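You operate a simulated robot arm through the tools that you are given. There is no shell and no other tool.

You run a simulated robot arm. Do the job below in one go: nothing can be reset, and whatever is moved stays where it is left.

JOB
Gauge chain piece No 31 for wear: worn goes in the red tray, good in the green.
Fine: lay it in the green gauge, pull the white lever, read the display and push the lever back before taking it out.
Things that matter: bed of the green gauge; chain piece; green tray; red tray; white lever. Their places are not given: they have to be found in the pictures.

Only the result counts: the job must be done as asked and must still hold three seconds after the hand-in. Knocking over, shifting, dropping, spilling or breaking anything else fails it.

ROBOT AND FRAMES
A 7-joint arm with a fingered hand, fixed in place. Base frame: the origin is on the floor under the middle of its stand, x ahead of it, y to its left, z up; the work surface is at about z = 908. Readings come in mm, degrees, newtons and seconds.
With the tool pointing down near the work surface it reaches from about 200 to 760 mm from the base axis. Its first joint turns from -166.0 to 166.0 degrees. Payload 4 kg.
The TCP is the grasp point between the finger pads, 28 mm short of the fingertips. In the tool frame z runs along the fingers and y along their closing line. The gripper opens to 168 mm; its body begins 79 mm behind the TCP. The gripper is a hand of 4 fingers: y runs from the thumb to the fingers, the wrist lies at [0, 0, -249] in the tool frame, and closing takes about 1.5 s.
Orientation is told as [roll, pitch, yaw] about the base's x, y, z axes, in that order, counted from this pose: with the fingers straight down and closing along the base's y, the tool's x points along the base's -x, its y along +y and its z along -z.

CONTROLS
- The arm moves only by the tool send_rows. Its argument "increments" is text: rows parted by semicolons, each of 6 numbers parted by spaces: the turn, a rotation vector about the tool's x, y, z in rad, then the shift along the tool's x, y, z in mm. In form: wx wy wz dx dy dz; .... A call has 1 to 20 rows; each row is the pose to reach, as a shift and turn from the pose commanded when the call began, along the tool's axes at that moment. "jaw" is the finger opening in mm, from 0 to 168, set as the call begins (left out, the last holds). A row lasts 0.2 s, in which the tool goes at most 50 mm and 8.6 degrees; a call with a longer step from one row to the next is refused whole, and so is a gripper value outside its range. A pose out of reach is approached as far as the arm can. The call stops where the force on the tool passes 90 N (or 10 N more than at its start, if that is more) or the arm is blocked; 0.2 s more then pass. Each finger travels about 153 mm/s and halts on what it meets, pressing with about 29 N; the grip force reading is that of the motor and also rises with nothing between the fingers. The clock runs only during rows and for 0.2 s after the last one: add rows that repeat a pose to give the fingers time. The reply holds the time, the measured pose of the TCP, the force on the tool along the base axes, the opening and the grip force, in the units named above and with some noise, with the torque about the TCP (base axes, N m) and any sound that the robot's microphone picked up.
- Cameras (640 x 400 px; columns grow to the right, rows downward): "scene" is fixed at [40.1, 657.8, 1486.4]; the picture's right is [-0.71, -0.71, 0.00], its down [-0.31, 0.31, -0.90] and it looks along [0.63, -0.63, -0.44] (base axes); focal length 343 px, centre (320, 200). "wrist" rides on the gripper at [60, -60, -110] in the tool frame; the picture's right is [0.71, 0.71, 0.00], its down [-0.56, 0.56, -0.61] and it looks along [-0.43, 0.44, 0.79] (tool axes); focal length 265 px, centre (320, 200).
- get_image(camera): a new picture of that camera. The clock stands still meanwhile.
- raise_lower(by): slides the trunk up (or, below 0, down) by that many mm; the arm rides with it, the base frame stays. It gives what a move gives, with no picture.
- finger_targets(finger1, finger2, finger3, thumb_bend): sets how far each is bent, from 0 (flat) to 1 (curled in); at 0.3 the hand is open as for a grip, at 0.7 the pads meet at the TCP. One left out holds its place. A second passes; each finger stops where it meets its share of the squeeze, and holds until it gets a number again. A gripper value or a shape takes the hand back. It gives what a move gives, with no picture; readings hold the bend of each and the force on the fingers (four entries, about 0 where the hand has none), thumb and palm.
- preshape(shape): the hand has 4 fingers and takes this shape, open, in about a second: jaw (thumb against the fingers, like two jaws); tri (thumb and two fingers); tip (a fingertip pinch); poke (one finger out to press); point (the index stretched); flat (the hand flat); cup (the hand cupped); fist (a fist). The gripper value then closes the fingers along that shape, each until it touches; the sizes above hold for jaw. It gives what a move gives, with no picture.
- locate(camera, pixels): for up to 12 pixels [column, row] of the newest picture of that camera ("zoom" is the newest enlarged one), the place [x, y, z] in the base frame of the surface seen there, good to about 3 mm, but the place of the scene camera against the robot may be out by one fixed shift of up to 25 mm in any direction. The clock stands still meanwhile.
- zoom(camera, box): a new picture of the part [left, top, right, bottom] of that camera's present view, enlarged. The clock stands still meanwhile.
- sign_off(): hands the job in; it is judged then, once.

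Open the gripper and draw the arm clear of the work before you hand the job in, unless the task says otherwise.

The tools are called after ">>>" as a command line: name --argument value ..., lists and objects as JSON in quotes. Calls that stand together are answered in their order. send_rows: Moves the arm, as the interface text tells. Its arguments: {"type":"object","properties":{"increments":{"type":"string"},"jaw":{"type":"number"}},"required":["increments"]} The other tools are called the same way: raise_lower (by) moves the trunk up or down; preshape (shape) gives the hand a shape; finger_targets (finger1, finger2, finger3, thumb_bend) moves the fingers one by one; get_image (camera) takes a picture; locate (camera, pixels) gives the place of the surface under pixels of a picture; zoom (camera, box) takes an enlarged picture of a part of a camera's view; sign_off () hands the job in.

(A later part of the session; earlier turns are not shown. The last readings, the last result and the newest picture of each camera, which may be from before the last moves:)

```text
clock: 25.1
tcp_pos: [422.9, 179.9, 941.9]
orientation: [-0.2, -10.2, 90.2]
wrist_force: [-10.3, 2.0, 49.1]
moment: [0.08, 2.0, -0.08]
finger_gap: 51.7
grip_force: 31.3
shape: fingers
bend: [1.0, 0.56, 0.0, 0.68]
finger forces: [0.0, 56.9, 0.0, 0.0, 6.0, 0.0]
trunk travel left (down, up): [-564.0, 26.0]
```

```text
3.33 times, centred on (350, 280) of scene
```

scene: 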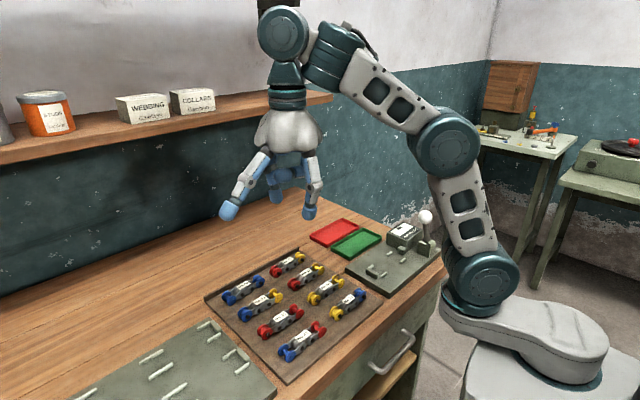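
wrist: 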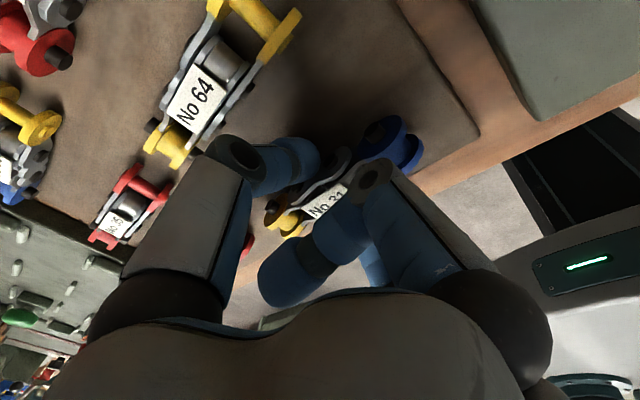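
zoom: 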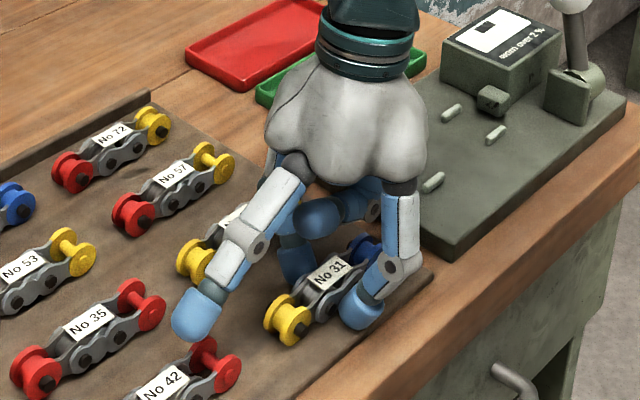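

The tips touched the board (47 N up) and finger2 was stuck at 0.56, while the thumb pushed the piece a little. I ease the fingers open, raise 5 mm and try again.

>>> finger_targets --finger2 0.57 --thumb_bend 0.6

>>> send_rows --increments "0 0 0 -0.9 0 -5; 0 0 0 -0.9 0 -5"

>>> get_image --camera "wrist"

>>> zoom --camera "scene" --box '[310, 240, 390, 320]'

```text
clock: 26.1
tcp_pos: [424.4, 179.4, 941.1]
orientation: [-0.3, -10.1, 90.2]
wrist_force: [-8.4, 2.7, 43.8]
moment: [0.14, 1.13, -0.12]
finger_gap: 55.9
grip_force: 22.7
shape: fingers
bend: [1.0, 0.55, 0.0, 0.63]
finger forces: [0.0, 34.1, 0.0, 0.0, 11.2, 0.0]
trunk travel left (down, up): [-564.0, 26.0]
```

```text
clock: 26.7
tcp_pos: [424.7, 177.6, 943.2]
orientation: [0.0, -9.9, 90.0]
wrist_force: [0.0, 2.5, 9.5]
moment: [0.1, 0.23, -0.09]
finger_gap: 59.8
grip_force: 5.3
shape: fingers
bend: [1.0, 0.58, 0.0, 0.61]
finger forces: [0.0, 8.8, 0.1, 0.0, 1.5, 0.0]
trunk travel left (down, up): [-564.0, 26.0]
```

```text
taken
```

wrist: 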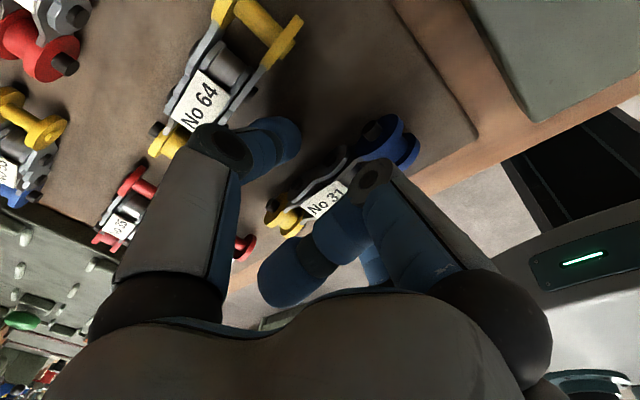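

```text
5.00 times, centred on (350, 280) of scene
```

zoom: 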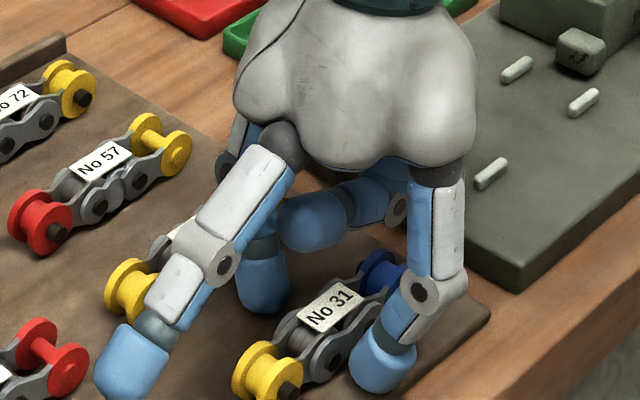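

Contact is nearly gone. I raise another 4 mm and locate the piece again, as the thumb pushed it toward -x.

>>> send_rows --increments "0 0 0 -0.7 0 -4; 0 0 0 -0.7 0 -4"

>>> zoom --camera "wrist" --box '[220, 90, 440, 250]'

```text
clock: 27.3
tcp_pos: [425.0, 178.9, 947.8]
orientation: [0.0, -10.1, 90.0]
wrist_force: [0.3, 0.7, -0.1]
moment: [0.0, -0.02, 0.0]
finger_gap: 60.4
grip_force: 0.2
shape: fingers
bend: [1.0, 0.56, 0.0, 0.6]
finger forces: [0.2, 0.0, 0.1, 0.0, 0.0, 0.1]
trunk travel left (down, up): [-564.0, 26.0]
```

```text
2.50 times, centred on (330, 170) of wrist
```

zoom: 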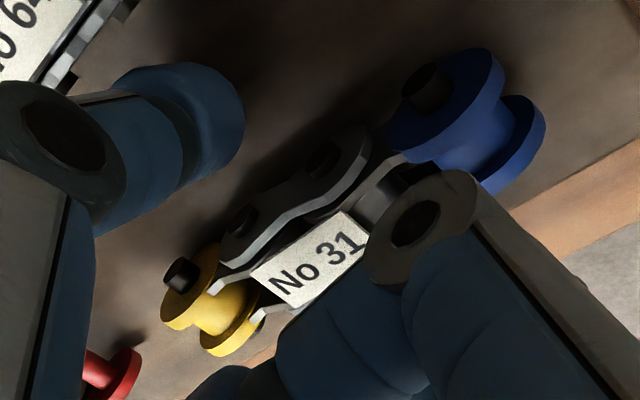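

>>> locate --camera "zoom" --pixels '[[315, 260], [180, 272], [425, 88], [240, 215], [322, 160], [352, 150], [210, 300], [465, 120], [220, 130], [240, 100]]'

```text
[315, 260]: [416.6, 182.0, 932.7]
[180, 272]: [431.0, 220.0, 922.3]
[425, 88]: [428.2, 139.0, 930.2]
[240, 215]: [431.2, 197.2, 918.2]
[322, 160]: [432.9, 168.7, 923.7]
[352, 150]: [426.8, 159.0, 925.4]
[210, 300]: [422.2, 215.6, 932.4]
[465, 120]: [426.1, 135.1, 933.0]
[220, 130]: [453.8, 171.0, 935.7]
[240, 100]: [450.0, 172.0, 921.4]
```

The piece now sits about 5 mm toward -x (centre x≈420), still straight. I recentre the hand by 4.5 mm and close the pinch.

>>> send_rows --increments "0 0 0 0 4.5 0; 0 0 0 0 4.5 0"

>>> finger_targets --finger2 0.75 --thumb_bend 0.75

>>> zoom --camera "wrist" --box '[220, 90, 440, 250]'

>>> zoom --camera "scene" --box '[310, 240, 390, 320]'

```text
clock: 27.9
tcp_pos: [420.0, 179.7, 948.3]
orientation: [-0.1, -10.1, 90.0]
wrist_force: [-0.3, 0.4, -0.2]
moment: [-0.02, 0.01, -0.01]
finger_gap: 60.6
grip_force: 0.0
shape: fingers
bend: [1.0, 0.56, 0.0, 0.6]
finger forces: [0.0, 0.1, 0.0, 0.0, 0.1, 0.0]
trunk travel left (down, up): [-564.0, 26.0]
```

```text
clock: 28.9
tcp_pos: [422.5, 180.1, 948.3]
orientation: [0.0, -10.1, 90.1]
wrist_force: [2.0, -0.1, 2.0]
moment: [0.04, 0.0, 0.0]
finger_gap: 51.4
grip_force: 10.9
shape: fingers
bend: [1.0, 0.6, 0.0, 0.67]
finger forces: [0.1, 10.2, 0.0, 0.0, 12.1, 0.0]
trunk travel left (down, up): [-564.0, 26.0]
```

```text
2.50 times, centred on (330, 170) of wrist
```

zoom: 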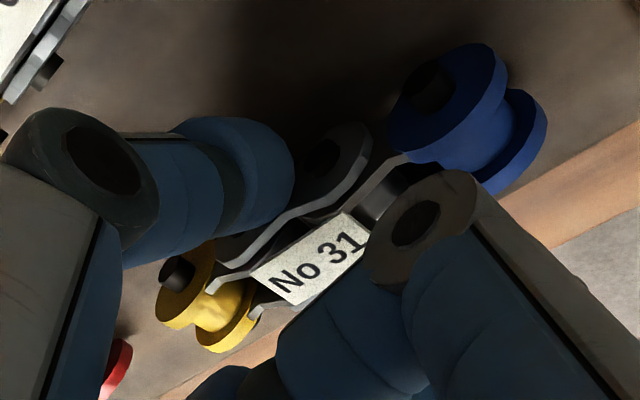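

```text
5.00 times, centred on (350, 280) of scene
```

zoom: 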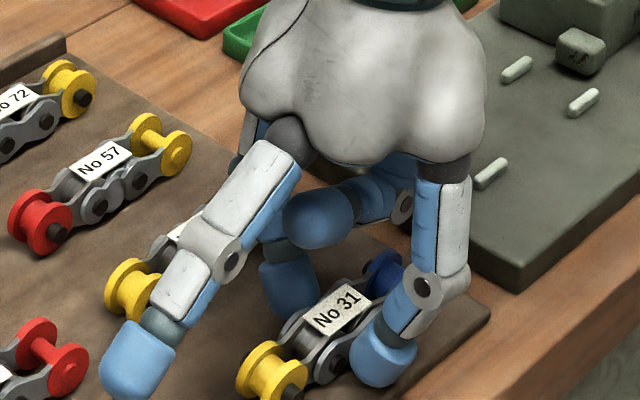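

The pinch holds with 10–12 N on finger2 and the thumb. I lift slowly by 15 mm and check that the piece comes along level.

>>> send_rows --increments "0 0 0 -0.9 0 -5; 0 0 0 -1.7 0 -10; 0 0 0 -2.6 0 -15; 0 0 0 -2.6 0 -15"

>>> get_image --camera "wrist"

>>> zoom --camera "scene" --box '[310, 240, 390, 320]'

```text
clock: 29.9
tcp_pos: [421.1, 180.8, 964.4]
orientation: [0.0, -10.1, 90.1]
wrist_force: [-0.2, -0.8, -1.3]
moment: [0.0, -0.02, -0.01]
finger_gap: 50.7
grip_force: 10.4
shape: fingers
bend: [1.0, 0.6, 0.0, 0.68]
finger forces: [0.0, 10.4, 0.0, 0.0, 10.2, 0.0]
trunk travel left (down, up): [-564.0, 26.0]
```

```text
taken
```

wrist: 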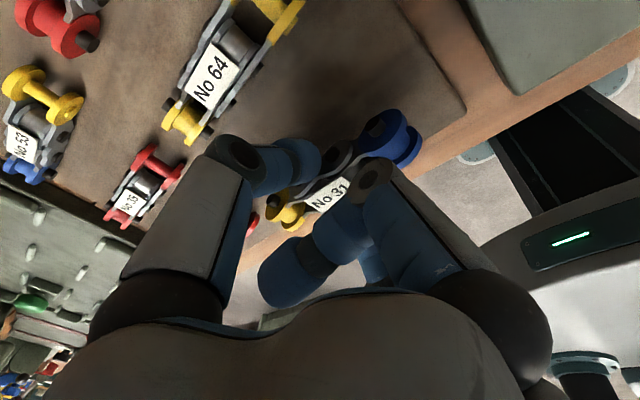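

```text
5.00 times, centred on (350, 280) of scene
```

zoom: 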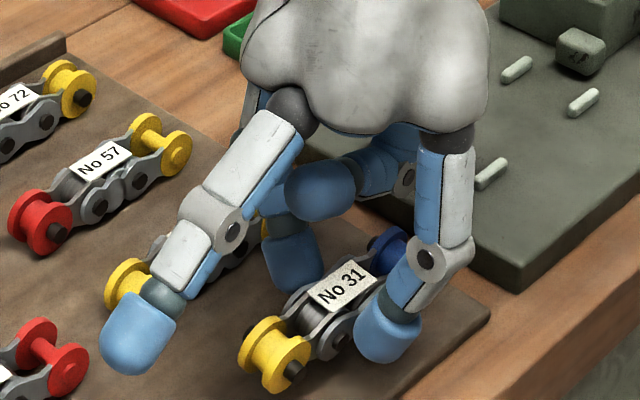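

The piece is lifted and level. I locate its points to learn where it sits relative to the TCP.

>>> zoom --camera "wrist" --box '[220, 90, 440, 250]'

>>> locate --camera "wrist" --pixels '[[328, 195], [271, 205], [285, 215], [300, 225], [376, 126], [385, 140], [408, 150], [335, 160], [320, 185], [292, 165]]'

>>> locate --camera "scene" --pixels '[[353, 297], [338, 309], [341, 313], [344, 315], [365, 289]]'

```text
2.50 times, centred on (330, 170) of wrist
```

zoom: 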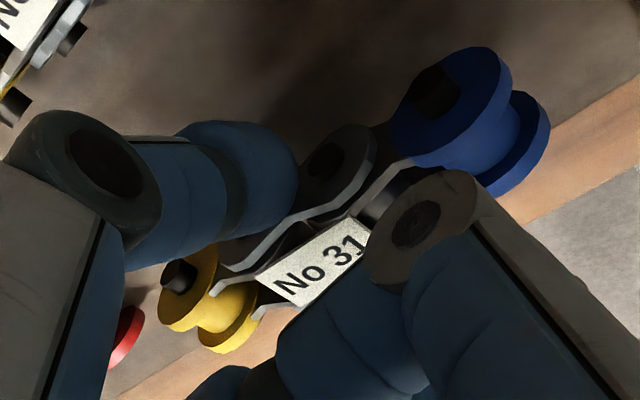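

```text
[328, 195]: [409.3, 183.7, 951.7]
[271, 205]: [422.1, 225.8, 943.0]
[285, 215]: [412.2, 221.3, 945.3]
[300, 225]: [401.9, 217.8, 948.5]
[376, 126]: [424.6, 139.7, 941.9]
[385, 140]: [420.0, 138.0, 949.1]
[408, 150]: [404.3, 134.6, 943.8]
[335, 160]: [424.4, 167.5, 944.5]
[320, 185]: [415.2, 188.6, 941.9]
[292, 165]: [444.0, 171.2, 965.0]
```

```text
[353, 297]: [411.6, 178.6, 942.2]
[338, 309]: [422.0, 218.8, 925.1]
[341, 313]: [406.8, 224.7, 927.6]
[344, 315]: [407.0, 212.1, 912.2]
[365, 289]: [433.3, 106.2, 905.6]
```

The piece centre is at about (410,183), i.e. 11 mm to -x of the TCP, and its bottom about 40 mm below the TCP. I lift to z≈1020 and carry it over the gauge bed (lane x≈448, y≈-4).

>>> send_rows --increments "0 0 0 -1.7 0 -9.5; 0 0 0 -3.6 0 -20; 0 0 0 -5.5 0 -31; 0 0 0 -7.4 0 -42; 0 0 0 -9 0 -51; 0 0 0 -9.7 0 -55.2; 0 0 0 -9.7 0 -55.2"

>>> send_rows --increments "0 0 0 7 -1.5 -1.2; 0 0 0 21 -4.4 -3.7; 0 0 0 40 -8.3 -7.1; 0 0 0 60 -12.5 -10.6; 0 0 0 80 -16.6 -14.1; 0 0 0 100 -20.8 -17.6; 0 0 0 120 -25 -21.2; 0 0 0 140 -29.1 -24.7; 0 0 0 160 -33.3 -28.2; 0 0 0 175 -36.4 -30.9; 0 0 0 182 -37.9 -32.1; 0 0 0 184.2 -38.3 -32.5; 0 0 0 184.2 -38.3 -32.5"

>>> get_image --camera "wrist"

>>> zoom --camera "scene" --box '[330, 170, 450, 290]'

```text
clock: 31.5
tcp_pos: [420.6, 178.5, 1021.0]
orientation: [-0.1, -10.0, 89.9]
wrist_force: [0.9, 1.1, -1.7]
moment: [-0.01, -0.03, 0.0]
finger_gap: 50.7
grip_force: 10.3
shape: fingers
bend: [1.0, 0.6, 0.0, 0.68]
finger forces: [0.0, 10.5, 0.0, 0.0, 10.1, 0.0]
trunk travel left (down, up): [-564.0, 26.0]
```

```text
clock: 34.3
tcp_pos: [459.3, -8.2, 1021.1]
orientation: [0.0, -10.2, 90.2]
wrist_force: [-0.3, 0.3, -2.2]
moment: [0.01, 0.01, -0.01]
finger_gap: 50.8
grip_force: 10.3
shape: fingers
bend: [1.0, 0.6, 0.0, 0.68]
finger forces: [0.0, 10.4, 0.0, 0.0, 10.2, 0.0]
trunk travel left (down, up): [-564.0, 26.0]
```

```text
taken
```

wrist: 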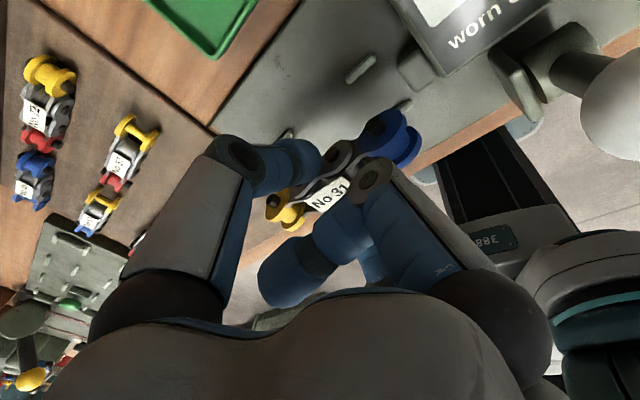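

```text
3.33 times, centred on (390, 230) of scene
```

zoom: 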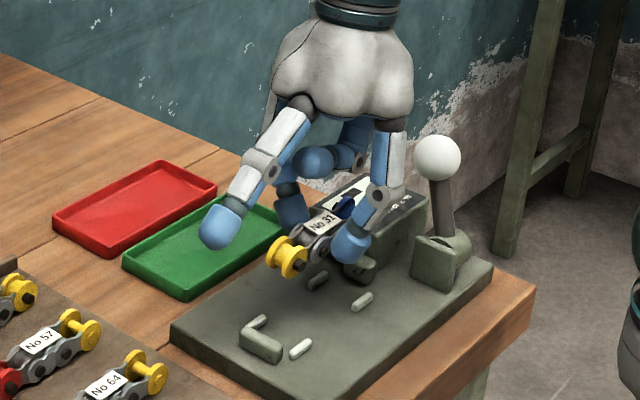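

The piece is over the bed. I locate the piece in the hand and the visible pegs to verify alignment before lowering.

>>> zoom --camera "wrist" --box '[240, 40, 440, 240]'

>>> locate --camera "wrist" --pixels '[[328, 195], [271, 205], [286, 216], [376, 126], [385, 140], [408, 150], [361, 68], [288, 133], [405, 104], [415, 75]]'

```text
2.00 times, centred on (340, 140) of wrist
```

zoom: 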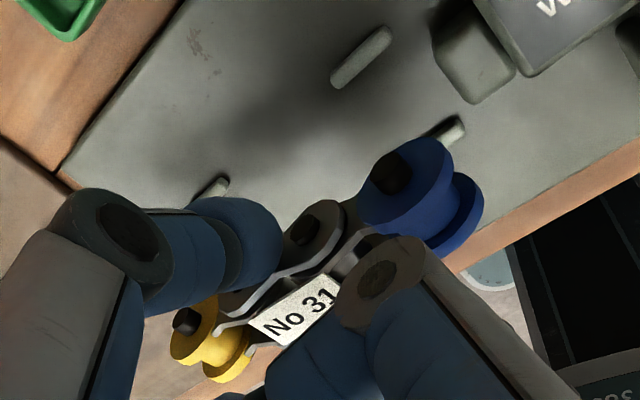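

```text
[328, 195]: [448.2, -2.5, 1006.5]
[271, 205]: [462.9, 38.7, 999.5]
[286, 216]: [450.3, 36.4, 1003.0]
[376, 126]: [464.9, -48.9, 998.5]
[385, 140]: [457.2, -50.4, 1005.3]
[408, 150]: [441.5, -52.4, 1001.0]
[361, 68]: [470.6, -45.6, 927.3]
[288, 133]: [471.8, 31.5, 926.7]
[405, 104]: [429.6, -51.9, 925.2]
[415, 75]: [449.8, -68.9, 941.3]
```

The piece centre is about (449.5,-4.5) and the lane centre between pegs about 449, so it is aligned. I lower 50 mm to just above the pegs and check again.

>>> send_rows --increments "0 0 0 2 0 11; 0 0 0 4 0 22.5; 0 0 0 6 0 34; 0 0 0 7.8 0 44; 0 0 0 8.7 0 49.2; 0 0 0 8.7 0 49.2"

>>> zoom --camera "wrist" --box '[240, 40, 440, 240]'

>>> zoom --camera "scene" --box '[350, 200, 450, 300]'

```text
clock: 35.7
tcp_pos: [460.0, -6.9, 970.2]
orientation: [-0.1, -10.0, 90.1]
wrist_force: [0.0, 0.6, -2.1]
moment: [0.01, -0.03, -0.01]
finger_gap: 50.8
grip_force: 10.5
shape: fingers
bend: [1.0, 0.6, 0.0, 0.68]
finger forces: [0.0, 10.4, 0.1, 0.1, 10.1, 0.0]
trunk travel left (down, up): [-564.0, 26.0]
```

```text
2.00 times, centred on (340, 140) of wrist
```

zoom: 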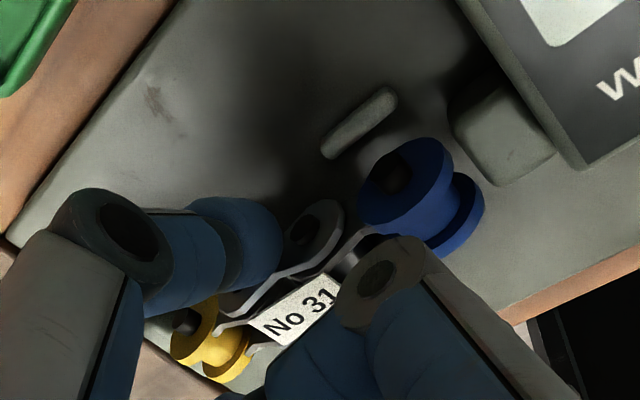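

```text
4.00 times, centred on (400, 250) of scene
```

zoom: 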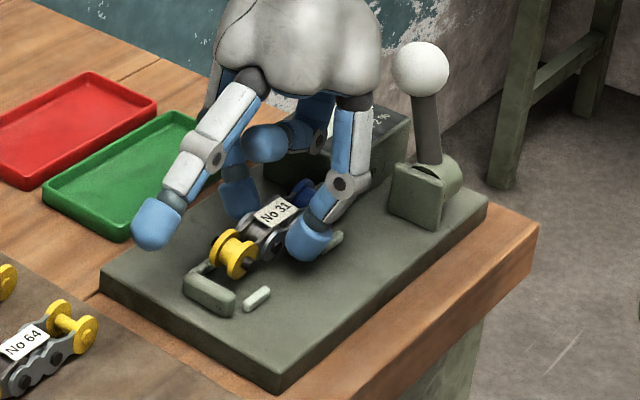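

>>> zoom --camera "wrist" --box '[240, 40, 440, 240]'

>>> locate --camera "zoom" --pixels '[[295, 308], [390, 175], [187, 320], [415, 185], [213, 335], [440, 225], [360, 122], [495, 100], [455, 110], [540, 155], [345, 90]]'

```text
2.00 times, centred on (340, 140) of wrist
```

zoom: 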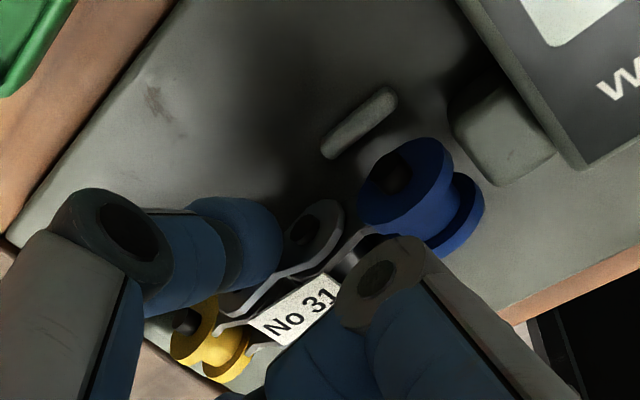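

```text
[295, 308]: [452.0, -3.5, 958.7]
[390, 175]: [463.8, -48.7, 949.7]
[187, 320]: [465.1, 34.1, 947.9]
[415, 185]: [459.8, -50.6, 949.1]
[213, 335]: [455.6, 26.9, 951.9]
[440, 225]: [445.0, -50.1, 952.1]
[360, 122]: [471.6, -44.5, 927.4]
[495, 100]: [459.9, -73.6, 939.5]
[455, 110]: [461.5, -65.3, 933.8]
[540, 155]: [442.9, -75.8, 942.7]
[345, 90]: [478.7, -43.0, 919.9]
```

Pegs sit at x≈428 and 471; the piece centre is about (451,-6), so I shift it -1.3 mm in x and +2 mm in y, then lower 10 mm toward the bed.

>>> send_rows --increments "0 0 0 -1.97 1.3 0.35; 0 0 0 -1.6 1.3 2.3; 0 0 0 -1.27 1.3 4.3; 0 0 0 -0.9 1.3 6.2; 0 0 0 -0.58 1.3 8.2; 0 0 0 -0.23 1.3 10.2; 0 0 0 -0.23 1.3 10.2"

>>> zoom --camera "wrist" --box '[240, 40, 440, 240]'

>>> locate --camera "zoom" --pixels '[[295, 308], [390, 175], [187, 320], [440, 225], [213, 335]]'

```text
clock: 37.3
tcp_pos: [457.5, -6.7, 960.1]
orientation: [-0.2, -10.1, 90.1]
wrist_force: [2.3, 0.3, 7.6]
moment: [0.04, 0.12, -0.05]
finger_gap: 50.7
grip_force: 12.6
shape: fingers
bend: [1.0, 0.6, 0.0, 0.68]
finger forces: [0.0, 10.8, 0.0, 0.0, 13.6, 0.1]
trunk travel left (down, up): [-564.0, 26.0]
```

```text
2.00 times, centred on (340, 140) of wrist
```

zoom: 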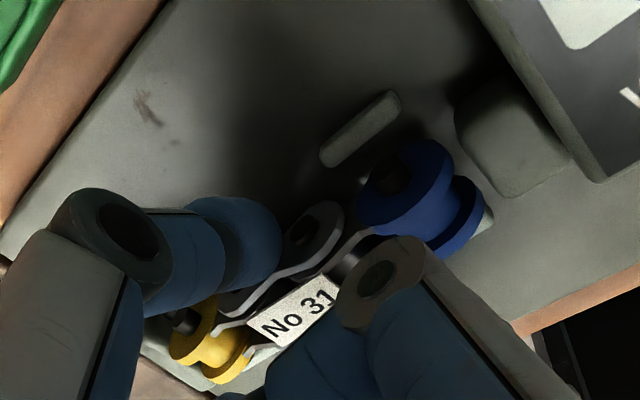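

```text
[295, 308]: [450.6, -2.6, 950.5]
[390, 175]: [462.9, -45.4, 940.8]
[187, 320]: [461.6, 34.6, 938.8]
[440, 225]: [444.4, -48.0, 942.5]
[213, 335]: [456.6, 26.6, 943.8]
```

The bed is touched (force up 7.6 N) with the piece between the pegs. I open finger2 and the thumb to release it.

>>> finger_targets --finger2 0.54 --thumb_bend 0.6

>>> zoom --camera "wrist" --box '[240, 40, 440, 240]'

>>> locate --camera "zoom" --pixels '[[295, 308], [390, 175], [187, 320], [440, 225], [213, 335]]'

>>> zoom --camera "scene" --box '[350, 200, 450, 300]'

```text
clock: 38.3
tcp_pos: [457.9, -5.6, 960.7]
orientation: [-0.1, -10.2, 90.1]
wrist_force: [1.0, 0.1, 0.5]
moment: [0.0, 0.06, -0.03]
finger_gap: 60.4
grip_force: 0.0
shape: fingers
bend: [1.0, 0.54, 0.0, 0.6]
finger forces: [0.0, 0.0, 0.0, 0.0, 0.1, 0.1]
trunk travel left (down, up): [-564.0, 26.0]
```

```text
2.00 times, centred on (340, 140) of wrist
```

zoom: 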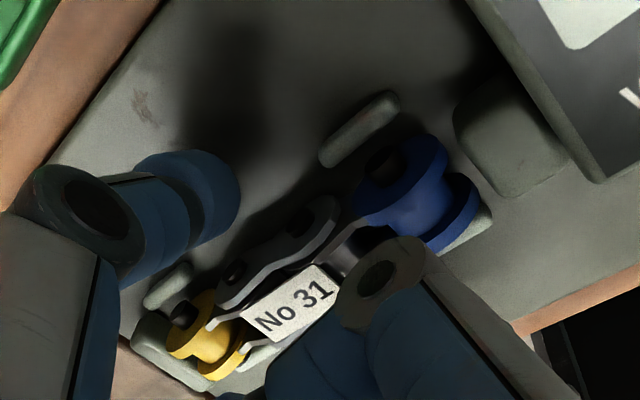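

```text
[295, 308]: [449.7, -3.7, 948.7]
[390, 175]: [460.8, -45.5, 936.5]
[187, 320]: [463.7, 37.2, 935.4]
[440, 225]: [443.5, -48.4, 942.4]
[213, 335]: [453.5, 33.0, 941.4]
```

```text
4.00 times, centred on (400, 250) of scene
```

zoom: 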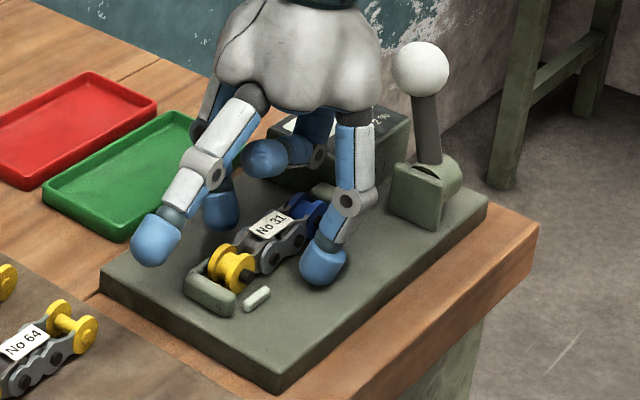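

The piece lies flat in the lane between the pegs. I raise the hand straight up, clear of it.

>>> send_rows --increments "0 0 0 -1 0 -6; 0 0 0 -3 0 -17; 0 0 0 -6.5 0 -37; 0 0 0 -10.5 0 -60; 0 0 0 -15 0 -86; 0 0 0 -20 0 -113; 0 0 0 -25 0 -142; 0 0 0 -25 0 -142"

>>> zoom --camera "scene" --box '[350, 190, 460, 300]'

>>> get_image --camera "wrist"

```text
clock: 40.1
tcp_pos: [457.8, -6.3, 1105.9]
orientation: [-0.1, -9.9, 90.0]
wrist_force: [-0.7, 0.1, 0.2]
moment: [0.01, -0.01, 0.0]
finger_gap: 60.7
grip_force: 0.1
shape: fingers
bend: [1.0, 0.54, 0.0, 0.6]
finger forces: [0.0, 0.0, 0.0, 0.0, 0.0, 0.0]
trunk travel left (down, up): [-564.0, 26.0]
```

```text
3.64 times, centred on (405, 245) of scene
```

zoom: 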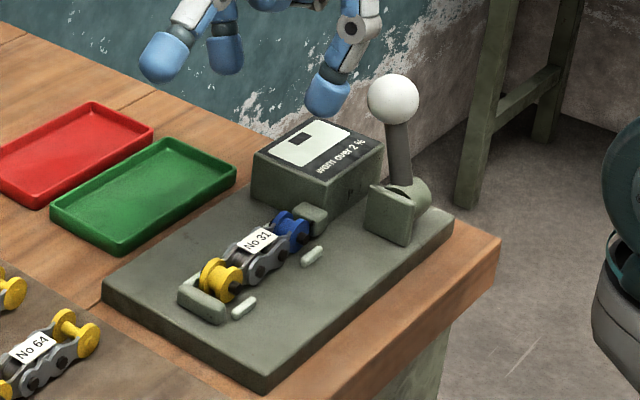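

```text
taken
```

wrist: 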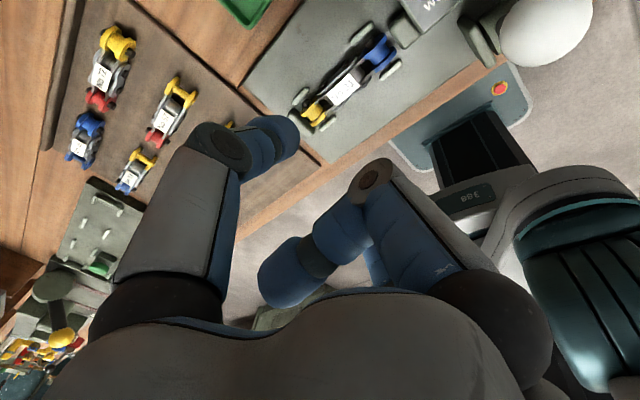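

The piece lies properly in the bed. Now I look closely at the lever's pivot from both cameras to learn its swing direction.

>>> zoom --camera "scene" --box '[395, 205, 445, 265]'

>>> zoom --camera "wrist" --box '[400, 0, 620, 110]'

```text
6.67 times, centred on (420, 235) of scene
```

zoom: 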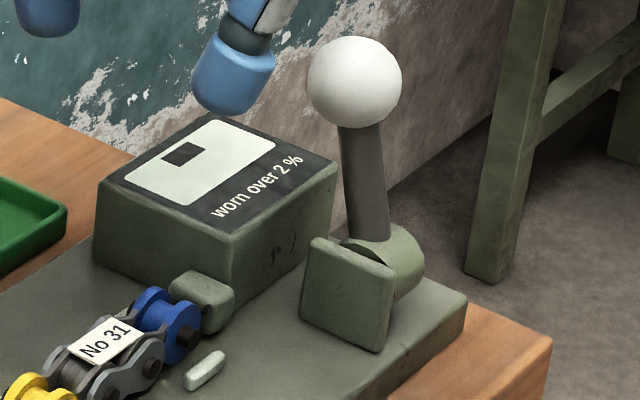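

```text
2.91 times, centred on (510, 55) of wrist
```

zoom: 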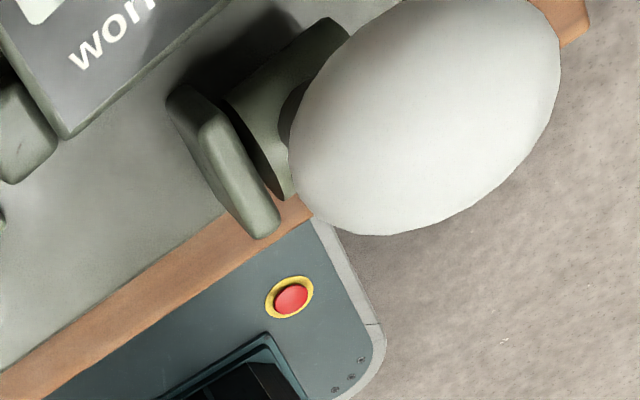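

The hub's axis runs along y, so the lever swings in x and pulling means toward -x; the ball is about 39 mm wide at (421,-130,1023). I level the hand, set thumb and finger2 as an open cage and move above the ball.

>>> finger_targets --finger2 0.53 --thumb_bend 0.53

>>> send_rows --increments "0 0.03 0 20 6 -4.3; 0 0.06 0 40 12 -8.5; 0 0.09 0 60 18 -12.7; 0 0.12 0 80 24 -17; 0 0.15 0 100 30 -21; 0 0.175 0 121.4 37 -25.5; 0 0.175 0 121.4 37 -25.5"

>>> get_image --camera "wrist"

>>> zoom --camera "scene" --box '[360, 150, 480, 270]'

```text
clock: 41.1
tcp_pos: [457.5, -5.6, 1105.3]
orientation: [-0.1, -10.1, 90.1]
wrist_force: [0.1, -0.4, 0.4]
moment: [0.01, 0.01, 0.0]
finger_gap: 68.9
grip_force: 0.0
shape: fingers
bend: [1.0, 0.53, 0.0, 0.53]
finger forces: [0.0, 0.1, 0.0, 0.0, 0.1, 0.0]
trunk travel left (down, up): [-564.0, 26.0]
```

```text
clock: 42.7
tcp_pos: [425.2, -134.4, 1111.7]
orientation: [-0.1, -0.3, 90.1]
wrist_force: [-0.2, -0.3, 0.6]
moment: [0.0, 0.01, 0.0]
finger_gap: 69.0
grip_force: 0.0
shape: fingers
bend: [1.0, 0.53, 0.0, 0.53]
finger forces: [0.0, 0.0, 0.0, 0.1, 0.1, 0.0]
out of reach, approached as far as the arm can: row 6, 7
trunk travel left (down, up): [-564.0, 26.0]
```

```text
taken
```

wrist: 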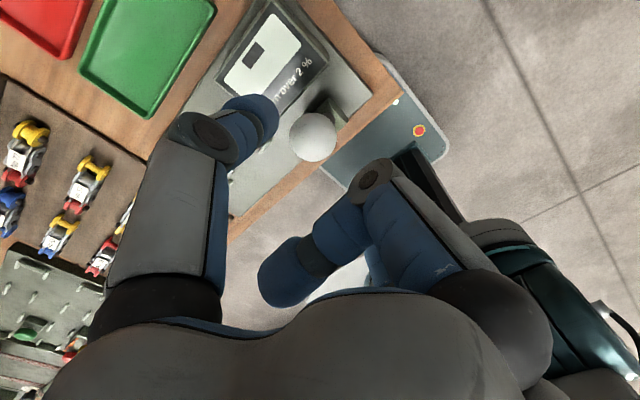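

```text
3.33 times, centred on (420, 210) of scene
```

zoom: 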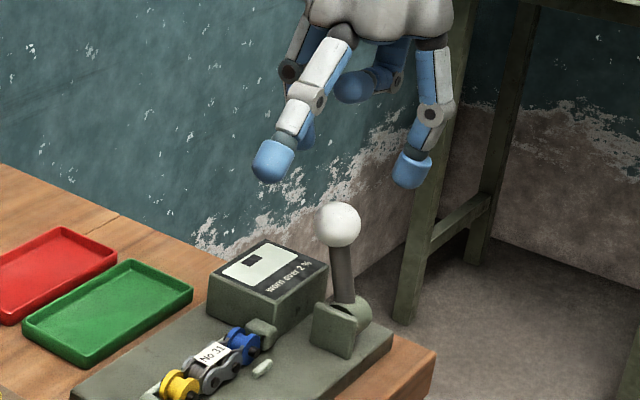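

The pose is near a joint limit at this yaw ("out of reach" for the last rows). I turn the hand back to yaw 0 above the ball, where the arm has more freedom, and use the jaw shape as a cage.

>>> send_rows --increments "0 0 0.1428 0 0 -4; 0 0 0.2856 0 0 -8; 0 0 0.4284 0 0 -12; 0 0 0.5712 0 0 -16; 0 0 0.714 0 0 -20; 0 0 0.8568 -1 1 -20; 0 0 0.9996 -2 2 -20; 0 0 1.1424 -3 3 -20; 0 0 1.2852 -4 4 -20; 0 0 1.428 -4 4 -20; 0 0 1.5708 -4 4 -20; 0 0 1.5708 -4 4 -20"

>>> finger_targets --finger1 0.3 --finger2 0.3 --finger3 0.3 --thumb_bend 0.3

>>> get_image --camera "wrist"

```text
clock: 45.3
tcp_pos: [419.9, -131.1, 1130.7]
orientation: [0.0, -0.1, 0.0]
wrist_force: [-0.2, -0.2, -0.1]
moment: [0.01, -0.02, 0.06]
finger_gap: 69.1
grip_force: 0.0
shape: fingers
bend: [1.0, 0.53, 0.0, 0.53]
finger forces: [0.0, 0.0, 0.0, 0.1, 0.1, 0.0]
trunk travel left (down, up): [-564.0, 26.0]
```

```text
clock: 46.3
tcp_pos: [421.4, -130.4, 1130.4]
orientation: [0.0, -0.2, 0.0]
wrist_force: [0.7, -0.6, 0.1]
moment: [-0.01, 0.02, 0.0]
finger_gap: 116.8
grip_force: 0.0
shape: fingers
bend: [0.3, 0.3, 0.3, 0.3]
finger forces: [0.1, 0.0, 0.1, 0.0, 0.0, 0.0]
trunk travel left (down, up): [-564.0, 26.0]
```

```text
taken
```

wrist: 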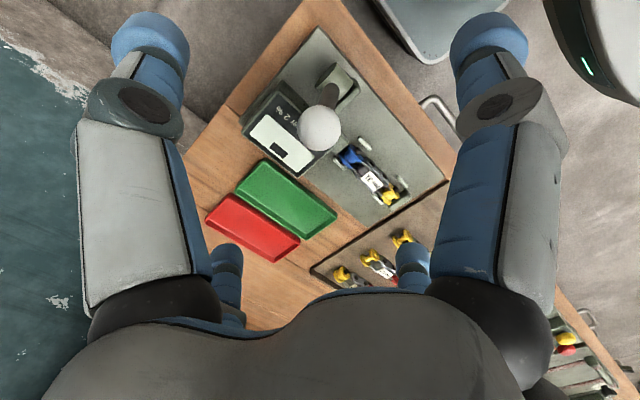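

The ball shows at (320,128). I locate it, the stick and the hub from here, and trays for later.

>>> zoom --camera "wrist" --box '[240, 60, 400, 160]'

>>> locate --camera "zoom" --pixels '[[318, 270], [318, 190], [380, 100], [345, 85], [395, 180], [240, 285], [290, 320]]'

>>> locate --camera "wrist" --pixels '[[265, 160], [237, 195], [336, 215], [310, 238], [250, 225], [285, 195], [210, 222], [290, 260], [330, 245], [268, 262], [300, 222], [225, 230]]'

```text
4.00 times, centred on (320, 110) of wrist
```

zoom: 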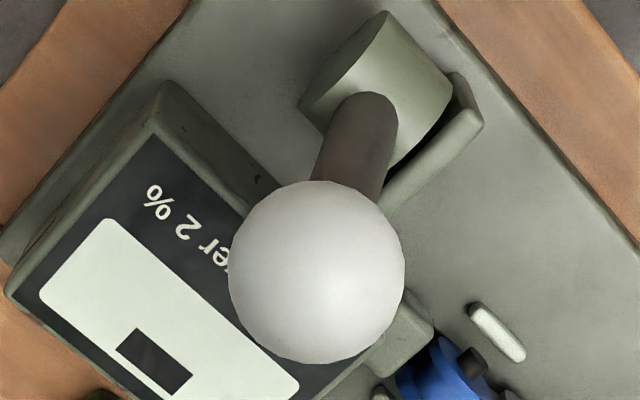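

```text
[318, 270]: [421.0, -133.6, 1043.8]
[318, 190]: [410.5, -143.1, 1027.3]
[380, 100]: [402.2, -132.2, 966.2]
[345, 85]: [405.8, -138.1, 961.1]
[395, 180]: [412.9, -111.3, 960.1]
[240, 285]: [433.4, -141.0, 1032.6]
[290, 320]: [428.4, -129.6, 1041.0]
```

```text
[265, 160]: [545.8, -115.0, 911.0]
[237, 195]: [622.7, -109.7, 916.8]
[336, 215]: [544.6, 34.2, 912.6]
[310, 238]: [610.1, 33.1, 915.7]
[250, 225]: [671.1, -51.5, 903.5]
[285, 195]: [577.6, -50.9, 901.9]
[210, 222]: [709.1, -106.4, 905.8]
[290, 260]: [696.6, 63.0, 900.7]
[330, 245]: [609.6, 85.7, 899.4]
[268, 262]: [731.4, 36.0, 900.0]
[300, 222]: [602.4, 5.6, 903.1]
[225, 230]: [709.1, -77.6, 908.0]
```

The ball centre is about (426,-128,1026), the stick leans 18° to +x from its hub at x≈398. I set all four digits as a cage of about 36 mm radius and descend around the ball.

>>> finger_targets --finger1 0.52 --finger2 0.52 --finger3 0.52 --thumb_bend 0.52

>>> send_rows --increments "0 0 0 -5 2 0; 0 0 0 -5 2 20; 0 0 0 -5 2 40; 0 0 0 -5 2 60; 0 0 0 -5 2 76; 0 0 0 -5 2 76"

>>> get_image --camera "wrist"

>>> zoom --camera "scene" --box '[360, 150, 480, 270]'

```text
clock: 47.3
tcp_pos: [420.5, -130.8, 1131.0]
orientation: [-0.1, -0.1, 0.0]
wrist_force: [-0.6, -0.2, 1.0]
moment: [0.0, -0.01, 0.01]
finger_gap: 51.5
grip_force: 0.1
shape: fingers
bend: [0.52, 0.52, 0.52, 0.52]
finger forces: [0.1, 0.0, 0.0, 0.0, 0.0, 0.0]
trunk travel left (down, up): [-564.0, 26.0]
```

```text
clock: 48.7
tcp_pos: [425.6, -129.5, 1053.9]
orientation: [-0.1, 0.0, 0.2]
wrist_force: [0.3, -0.9, -0.5]
moment: [0.01, 0.01, 0.0]
finger_gap: 51.6
grip_force: 0.0
shape: fingers
bend: [0.52, 0.52, 0.52, 0.52]
finger forces: [0.1, 0.0, 0.0, 0.1, 0.0, 0.1]
trunk travel left (down, up): [-564.0, 26.0]
```

```text
taken
```

wrist: 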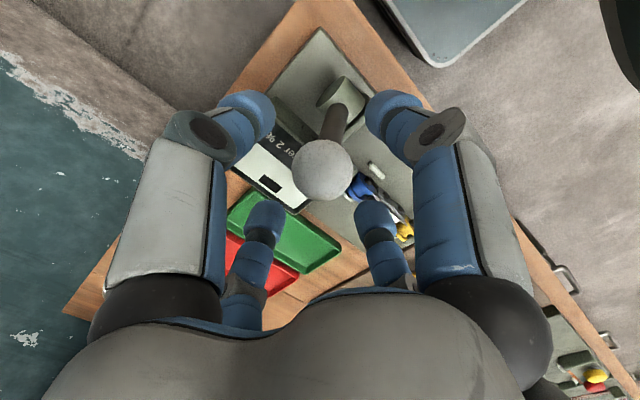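

```text
3.33 times, centred on (420, 210) of scene
```

zoom: 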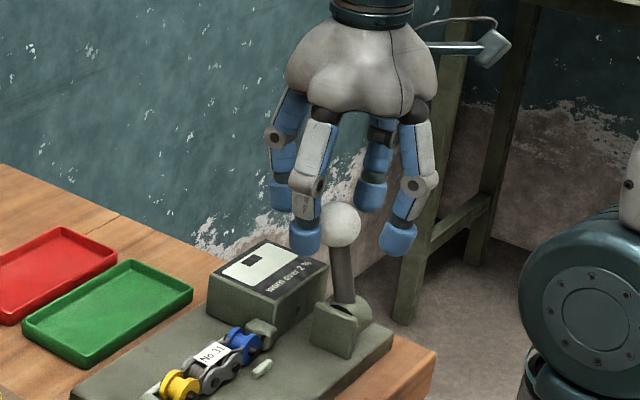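

The ball is caged between the digits. I lower 7 mm more and pull toward -x (tool +x) in small steps, watching force and sound.

>>> send_rows --increments "0 0 0 0 0 7; 0 0 0 6 0 7; 0 0 0 12 0 7; 0 0 0 18 0 7; 0 0 0 24 0 7; 0 0 0 30 0 7; 0 0 0 36 0 7; 0 0 0 36 0 7"

>>> get_image --camera "wrist"

>>> zoom --camera "scene" --box '[360, 150, 480, 270]'

```text
clock: 50.5
tcp_pos: [390.4, -129.3, 1048.3]
orientation: [0.0, 0.0, 0.1]
wrist_force: [4.0, -0.5, 1.9]
moment: [0.03, -0.16, 0.0]
finger_gap: 51.5
grip_force: 1.8
shape: fingers
bend: [0.52, 0.52, 0.49, 0.52]
finger forces: [0.0, 0.1, 2.6, 0.1, 0.0, 0.0]
trunk travel left (down, up): [-564.0, 26.0]
```

```text
taken
```

wrist: 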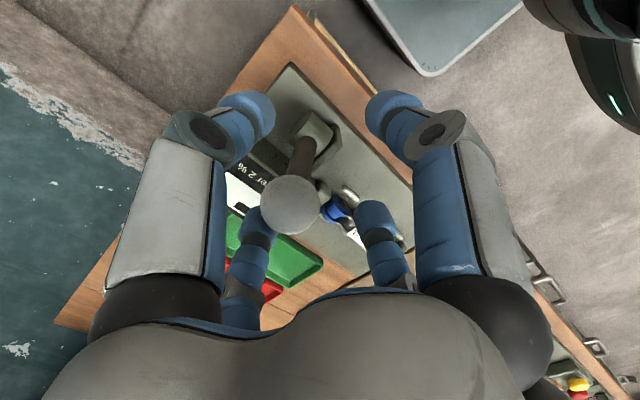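

```text
3.33 times, centred on (420, 210) of scene
```

zoom: 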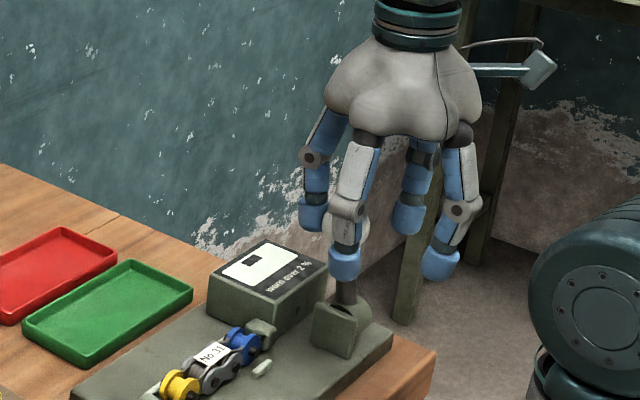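

Finger3 now pushes the ball with about 4 N and it seems to give. I continue another 24 mm toward -x.

>>> locate --camera "wrist" --pixels '[[291, 206], [303, 160], [262, 215], [315, 130]]'

>>> send_rows --increments "0 0 0 6 0 0; 0 0 0 12 0 0; 0 0 0 18 0 0; 0 0 0 24 0 0; 0 0 0 24 0 0"

>>> get_image --camera "wrist"

>>> zoom --camera "scene" --box '[360, 150, 480, 270]'

```text
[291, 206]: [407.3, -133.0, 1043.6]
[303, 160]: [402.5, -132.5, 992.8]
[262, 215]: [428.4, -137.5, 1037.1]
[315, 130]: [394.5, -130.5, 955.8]
```

```text
clock: 51.7
tcp_pos: [365.5, -128.6, 1046.7]
orientation: [0.0, 0.0, 0.1]
wrist_force: [0.4, 0.3, -0.6]
moment: [-0.02, -0.03, -0.02]
finger_gap: 51.8
grip_force: 0.4
shape: fingers
bend: [0.52, 0.52, 0.52, 0.52]
finger forces: [0.0, 0.0, 0.0, 0.1, 0.1, 0.0]
trunk travel left (down, up): [-564.0, 26.0]
```

```text
taken
```

wrist: 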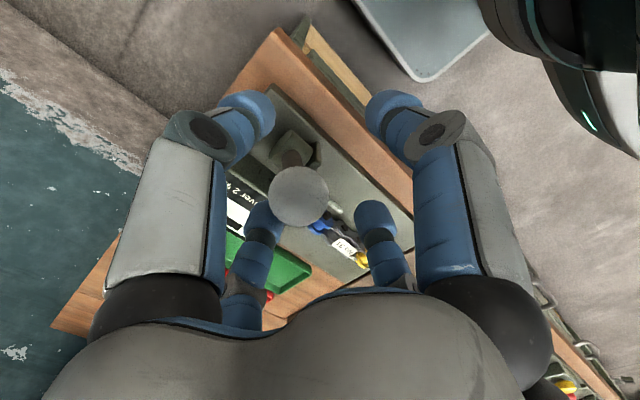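

```text
3.33 times, centred on (420, 210) of scene
```

zoom: 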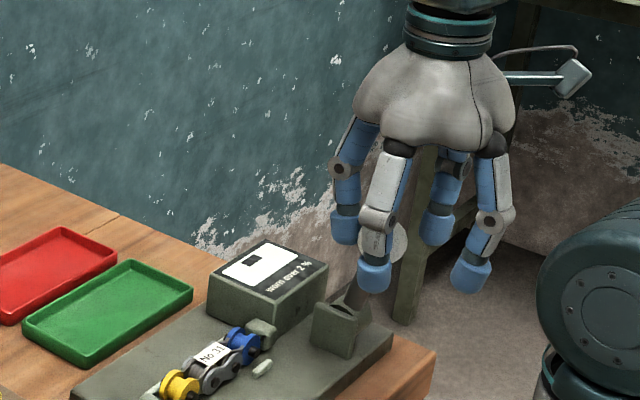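

The force dropped to zero, so the lever may have gone over centre. I locate the ball now and look at the display.

>>> locate --camera "wrist" --pixels '[[299, 196], [275, 200], [322, 190], [295, 150]]'

>>> zoom --camera "scene" --box '[380, 210, 440, 265]'

```text
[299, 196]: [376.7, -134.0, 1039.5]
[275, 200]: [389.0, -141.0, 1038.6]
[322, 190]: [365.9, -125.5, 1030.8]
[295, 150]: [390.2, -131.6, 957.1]
```

```text
7.27 times, centred on (410, 238) of scene
```

zoom: 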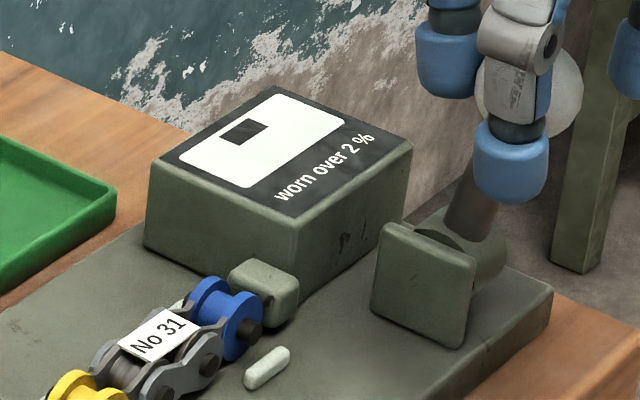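

The ball is now at about x=386 and the display is still blank, so I keep pulling toward -x by another 24 mm.

>>> send_rows --increments "0 0 0 6 0 1; 0 0 0 12 0 2; 0 0 0 18 0 4; 0 0 0 24 0 6; 0 0 0 24 0 6"

>>> get_image --camera "wrist"

>>> zoom --camera "scene" --box '[380, 200, 450, 270]'

```text
clock: 52.9
tcp_pos: [343.1, -128.9, 1042.1]
orientation: [0.1, -0.1, 0.0]
wrist_force: [-0.6, 0.0, 0.4]
moment: [-0.01, 0.02, 0.0]
finger_gap: 51.5
grip_force: 0.1
shape: fingers
bend: [0.52, 0.52, 0.52, 0.52]
finger forces: [0.1, 0.1, 0.1, 0.0, 0.1, 0.0]
trunk travel left (down, up): [-564.0, 26.0]
```

```text
taken
```

wrist: 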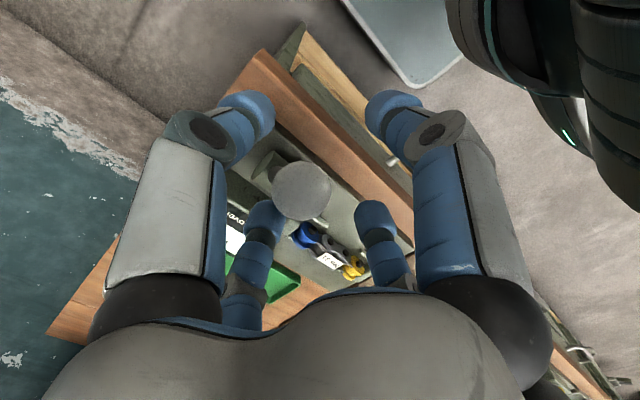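

```text
5.71 times, centred on (415, 235) of scene
```

zoom: 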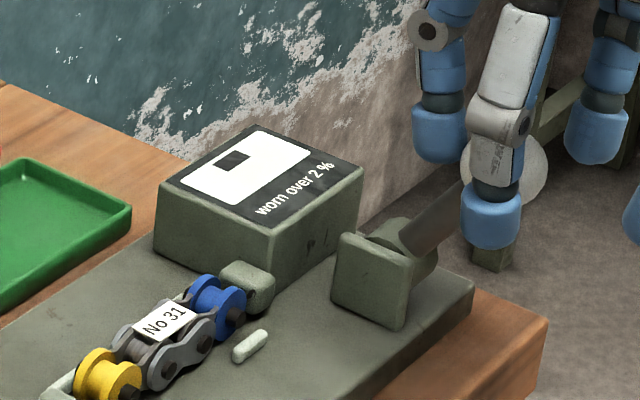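

>>> locate --camera "wrist" --pixels '[[301, 191], [278, 195], [325, 190], [272, 165]]'

>>> zoom --camera "wrist" --box '[220, 130, 380, 270]'

```text
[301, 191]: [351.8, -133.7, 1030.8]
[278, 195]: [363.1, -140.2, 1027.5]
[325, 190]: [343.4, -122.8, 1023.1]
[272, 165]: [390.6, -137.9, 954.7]
```

```text
2.86 times, centred on (300, 200) of wrist
```

zoom: 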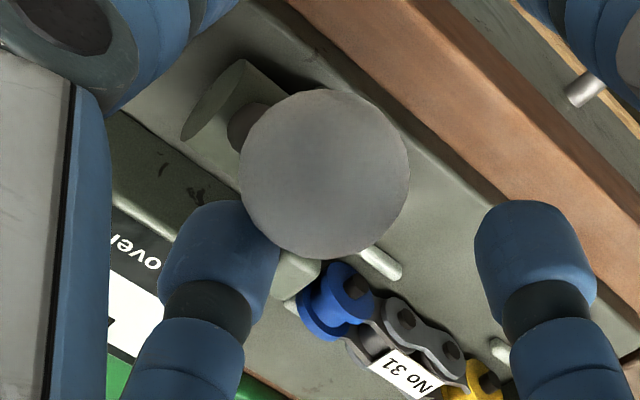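

The ball is at about (361,-127,1015), leaning about 25° toward the robot, still moving freely. I continue along its arc.

>>> send_rows --increments "0 0 0 6 0 4; 0 0 0 12 0 8; 0 0 0 18 0 12; 0 0 0 24 0 16; 0 0 0 24 0 16"

>>> get_image --camera "wrist"

>>> zoom --camera "scene" --box '[380, 200, 450, 270]'

>>> locate --camera "wrist" --pixels '[[301, 191], [278, 195], [325, 190]]'

```text
clock: 54.1
tcp_pos: [318.7, -129.9, 1024.1]
orientation: [0.0, -0.1, 0.0]
wrist_force: [0.7, -0.2, -0.2]
moment: [-0.03, 0.01, -0.03]
finger_gap: 51.7
grip_force: 0.0
shape: fingers
bend: [0.52, 0.52, 0.52, 0.52]
finger forces: [0.0, 0.1, 0.1, 0.1, 0.0, 0.0]
trunk travel left (down, up): [-564.0, 26.0]
```

```text
taken
```

wrist: 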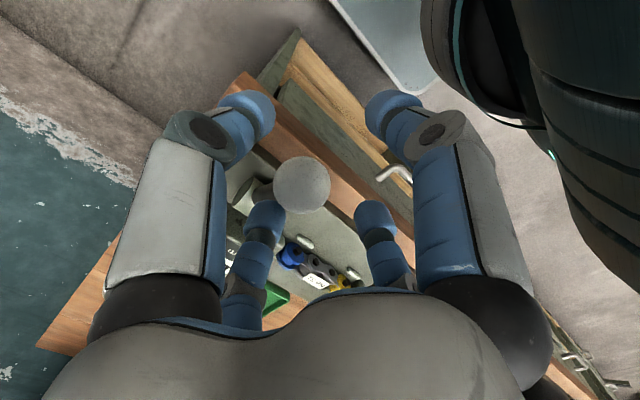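

```text
5.71 times, centred on (415, 235) of scene
```

zoom: 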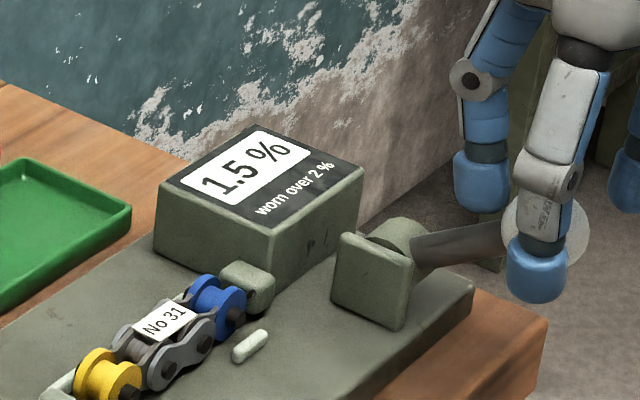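

```text
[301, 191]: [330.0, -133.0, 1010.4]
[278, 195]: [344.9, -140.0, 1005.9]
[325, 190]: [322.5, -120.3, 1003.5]
```

The display now reads 1.5 %. I zoom in to confirm the number and that the piece is seated against the stop.

>>> zoom --camera "scene" --box '[395, 220, 425, 245]'

>>> zoom --camera "scene" --box '[360, 225, 430, 285]'

```text
16.00 times, centred on (410, 232) of scene
```

zoom: 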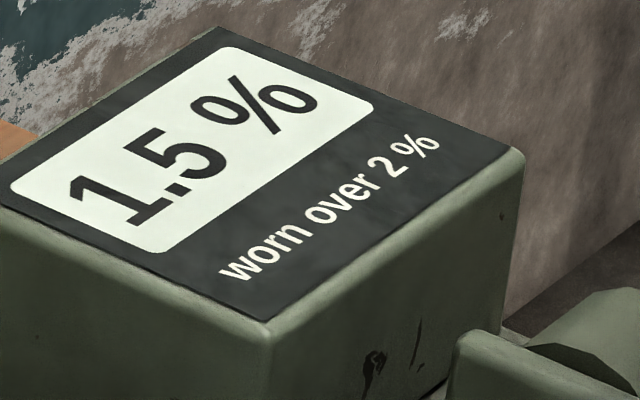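

```text
6.67 times, centred on (395, 255) of scene
```

zoom: 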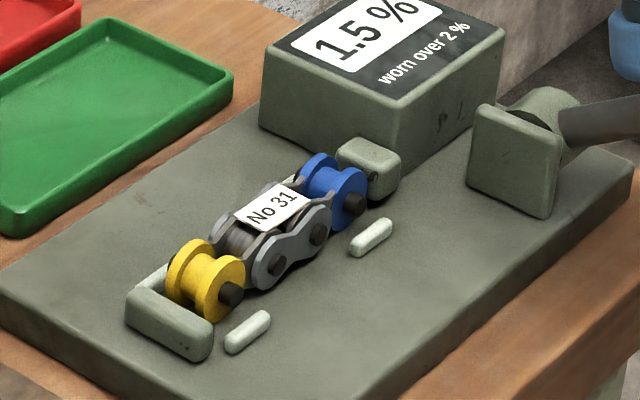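

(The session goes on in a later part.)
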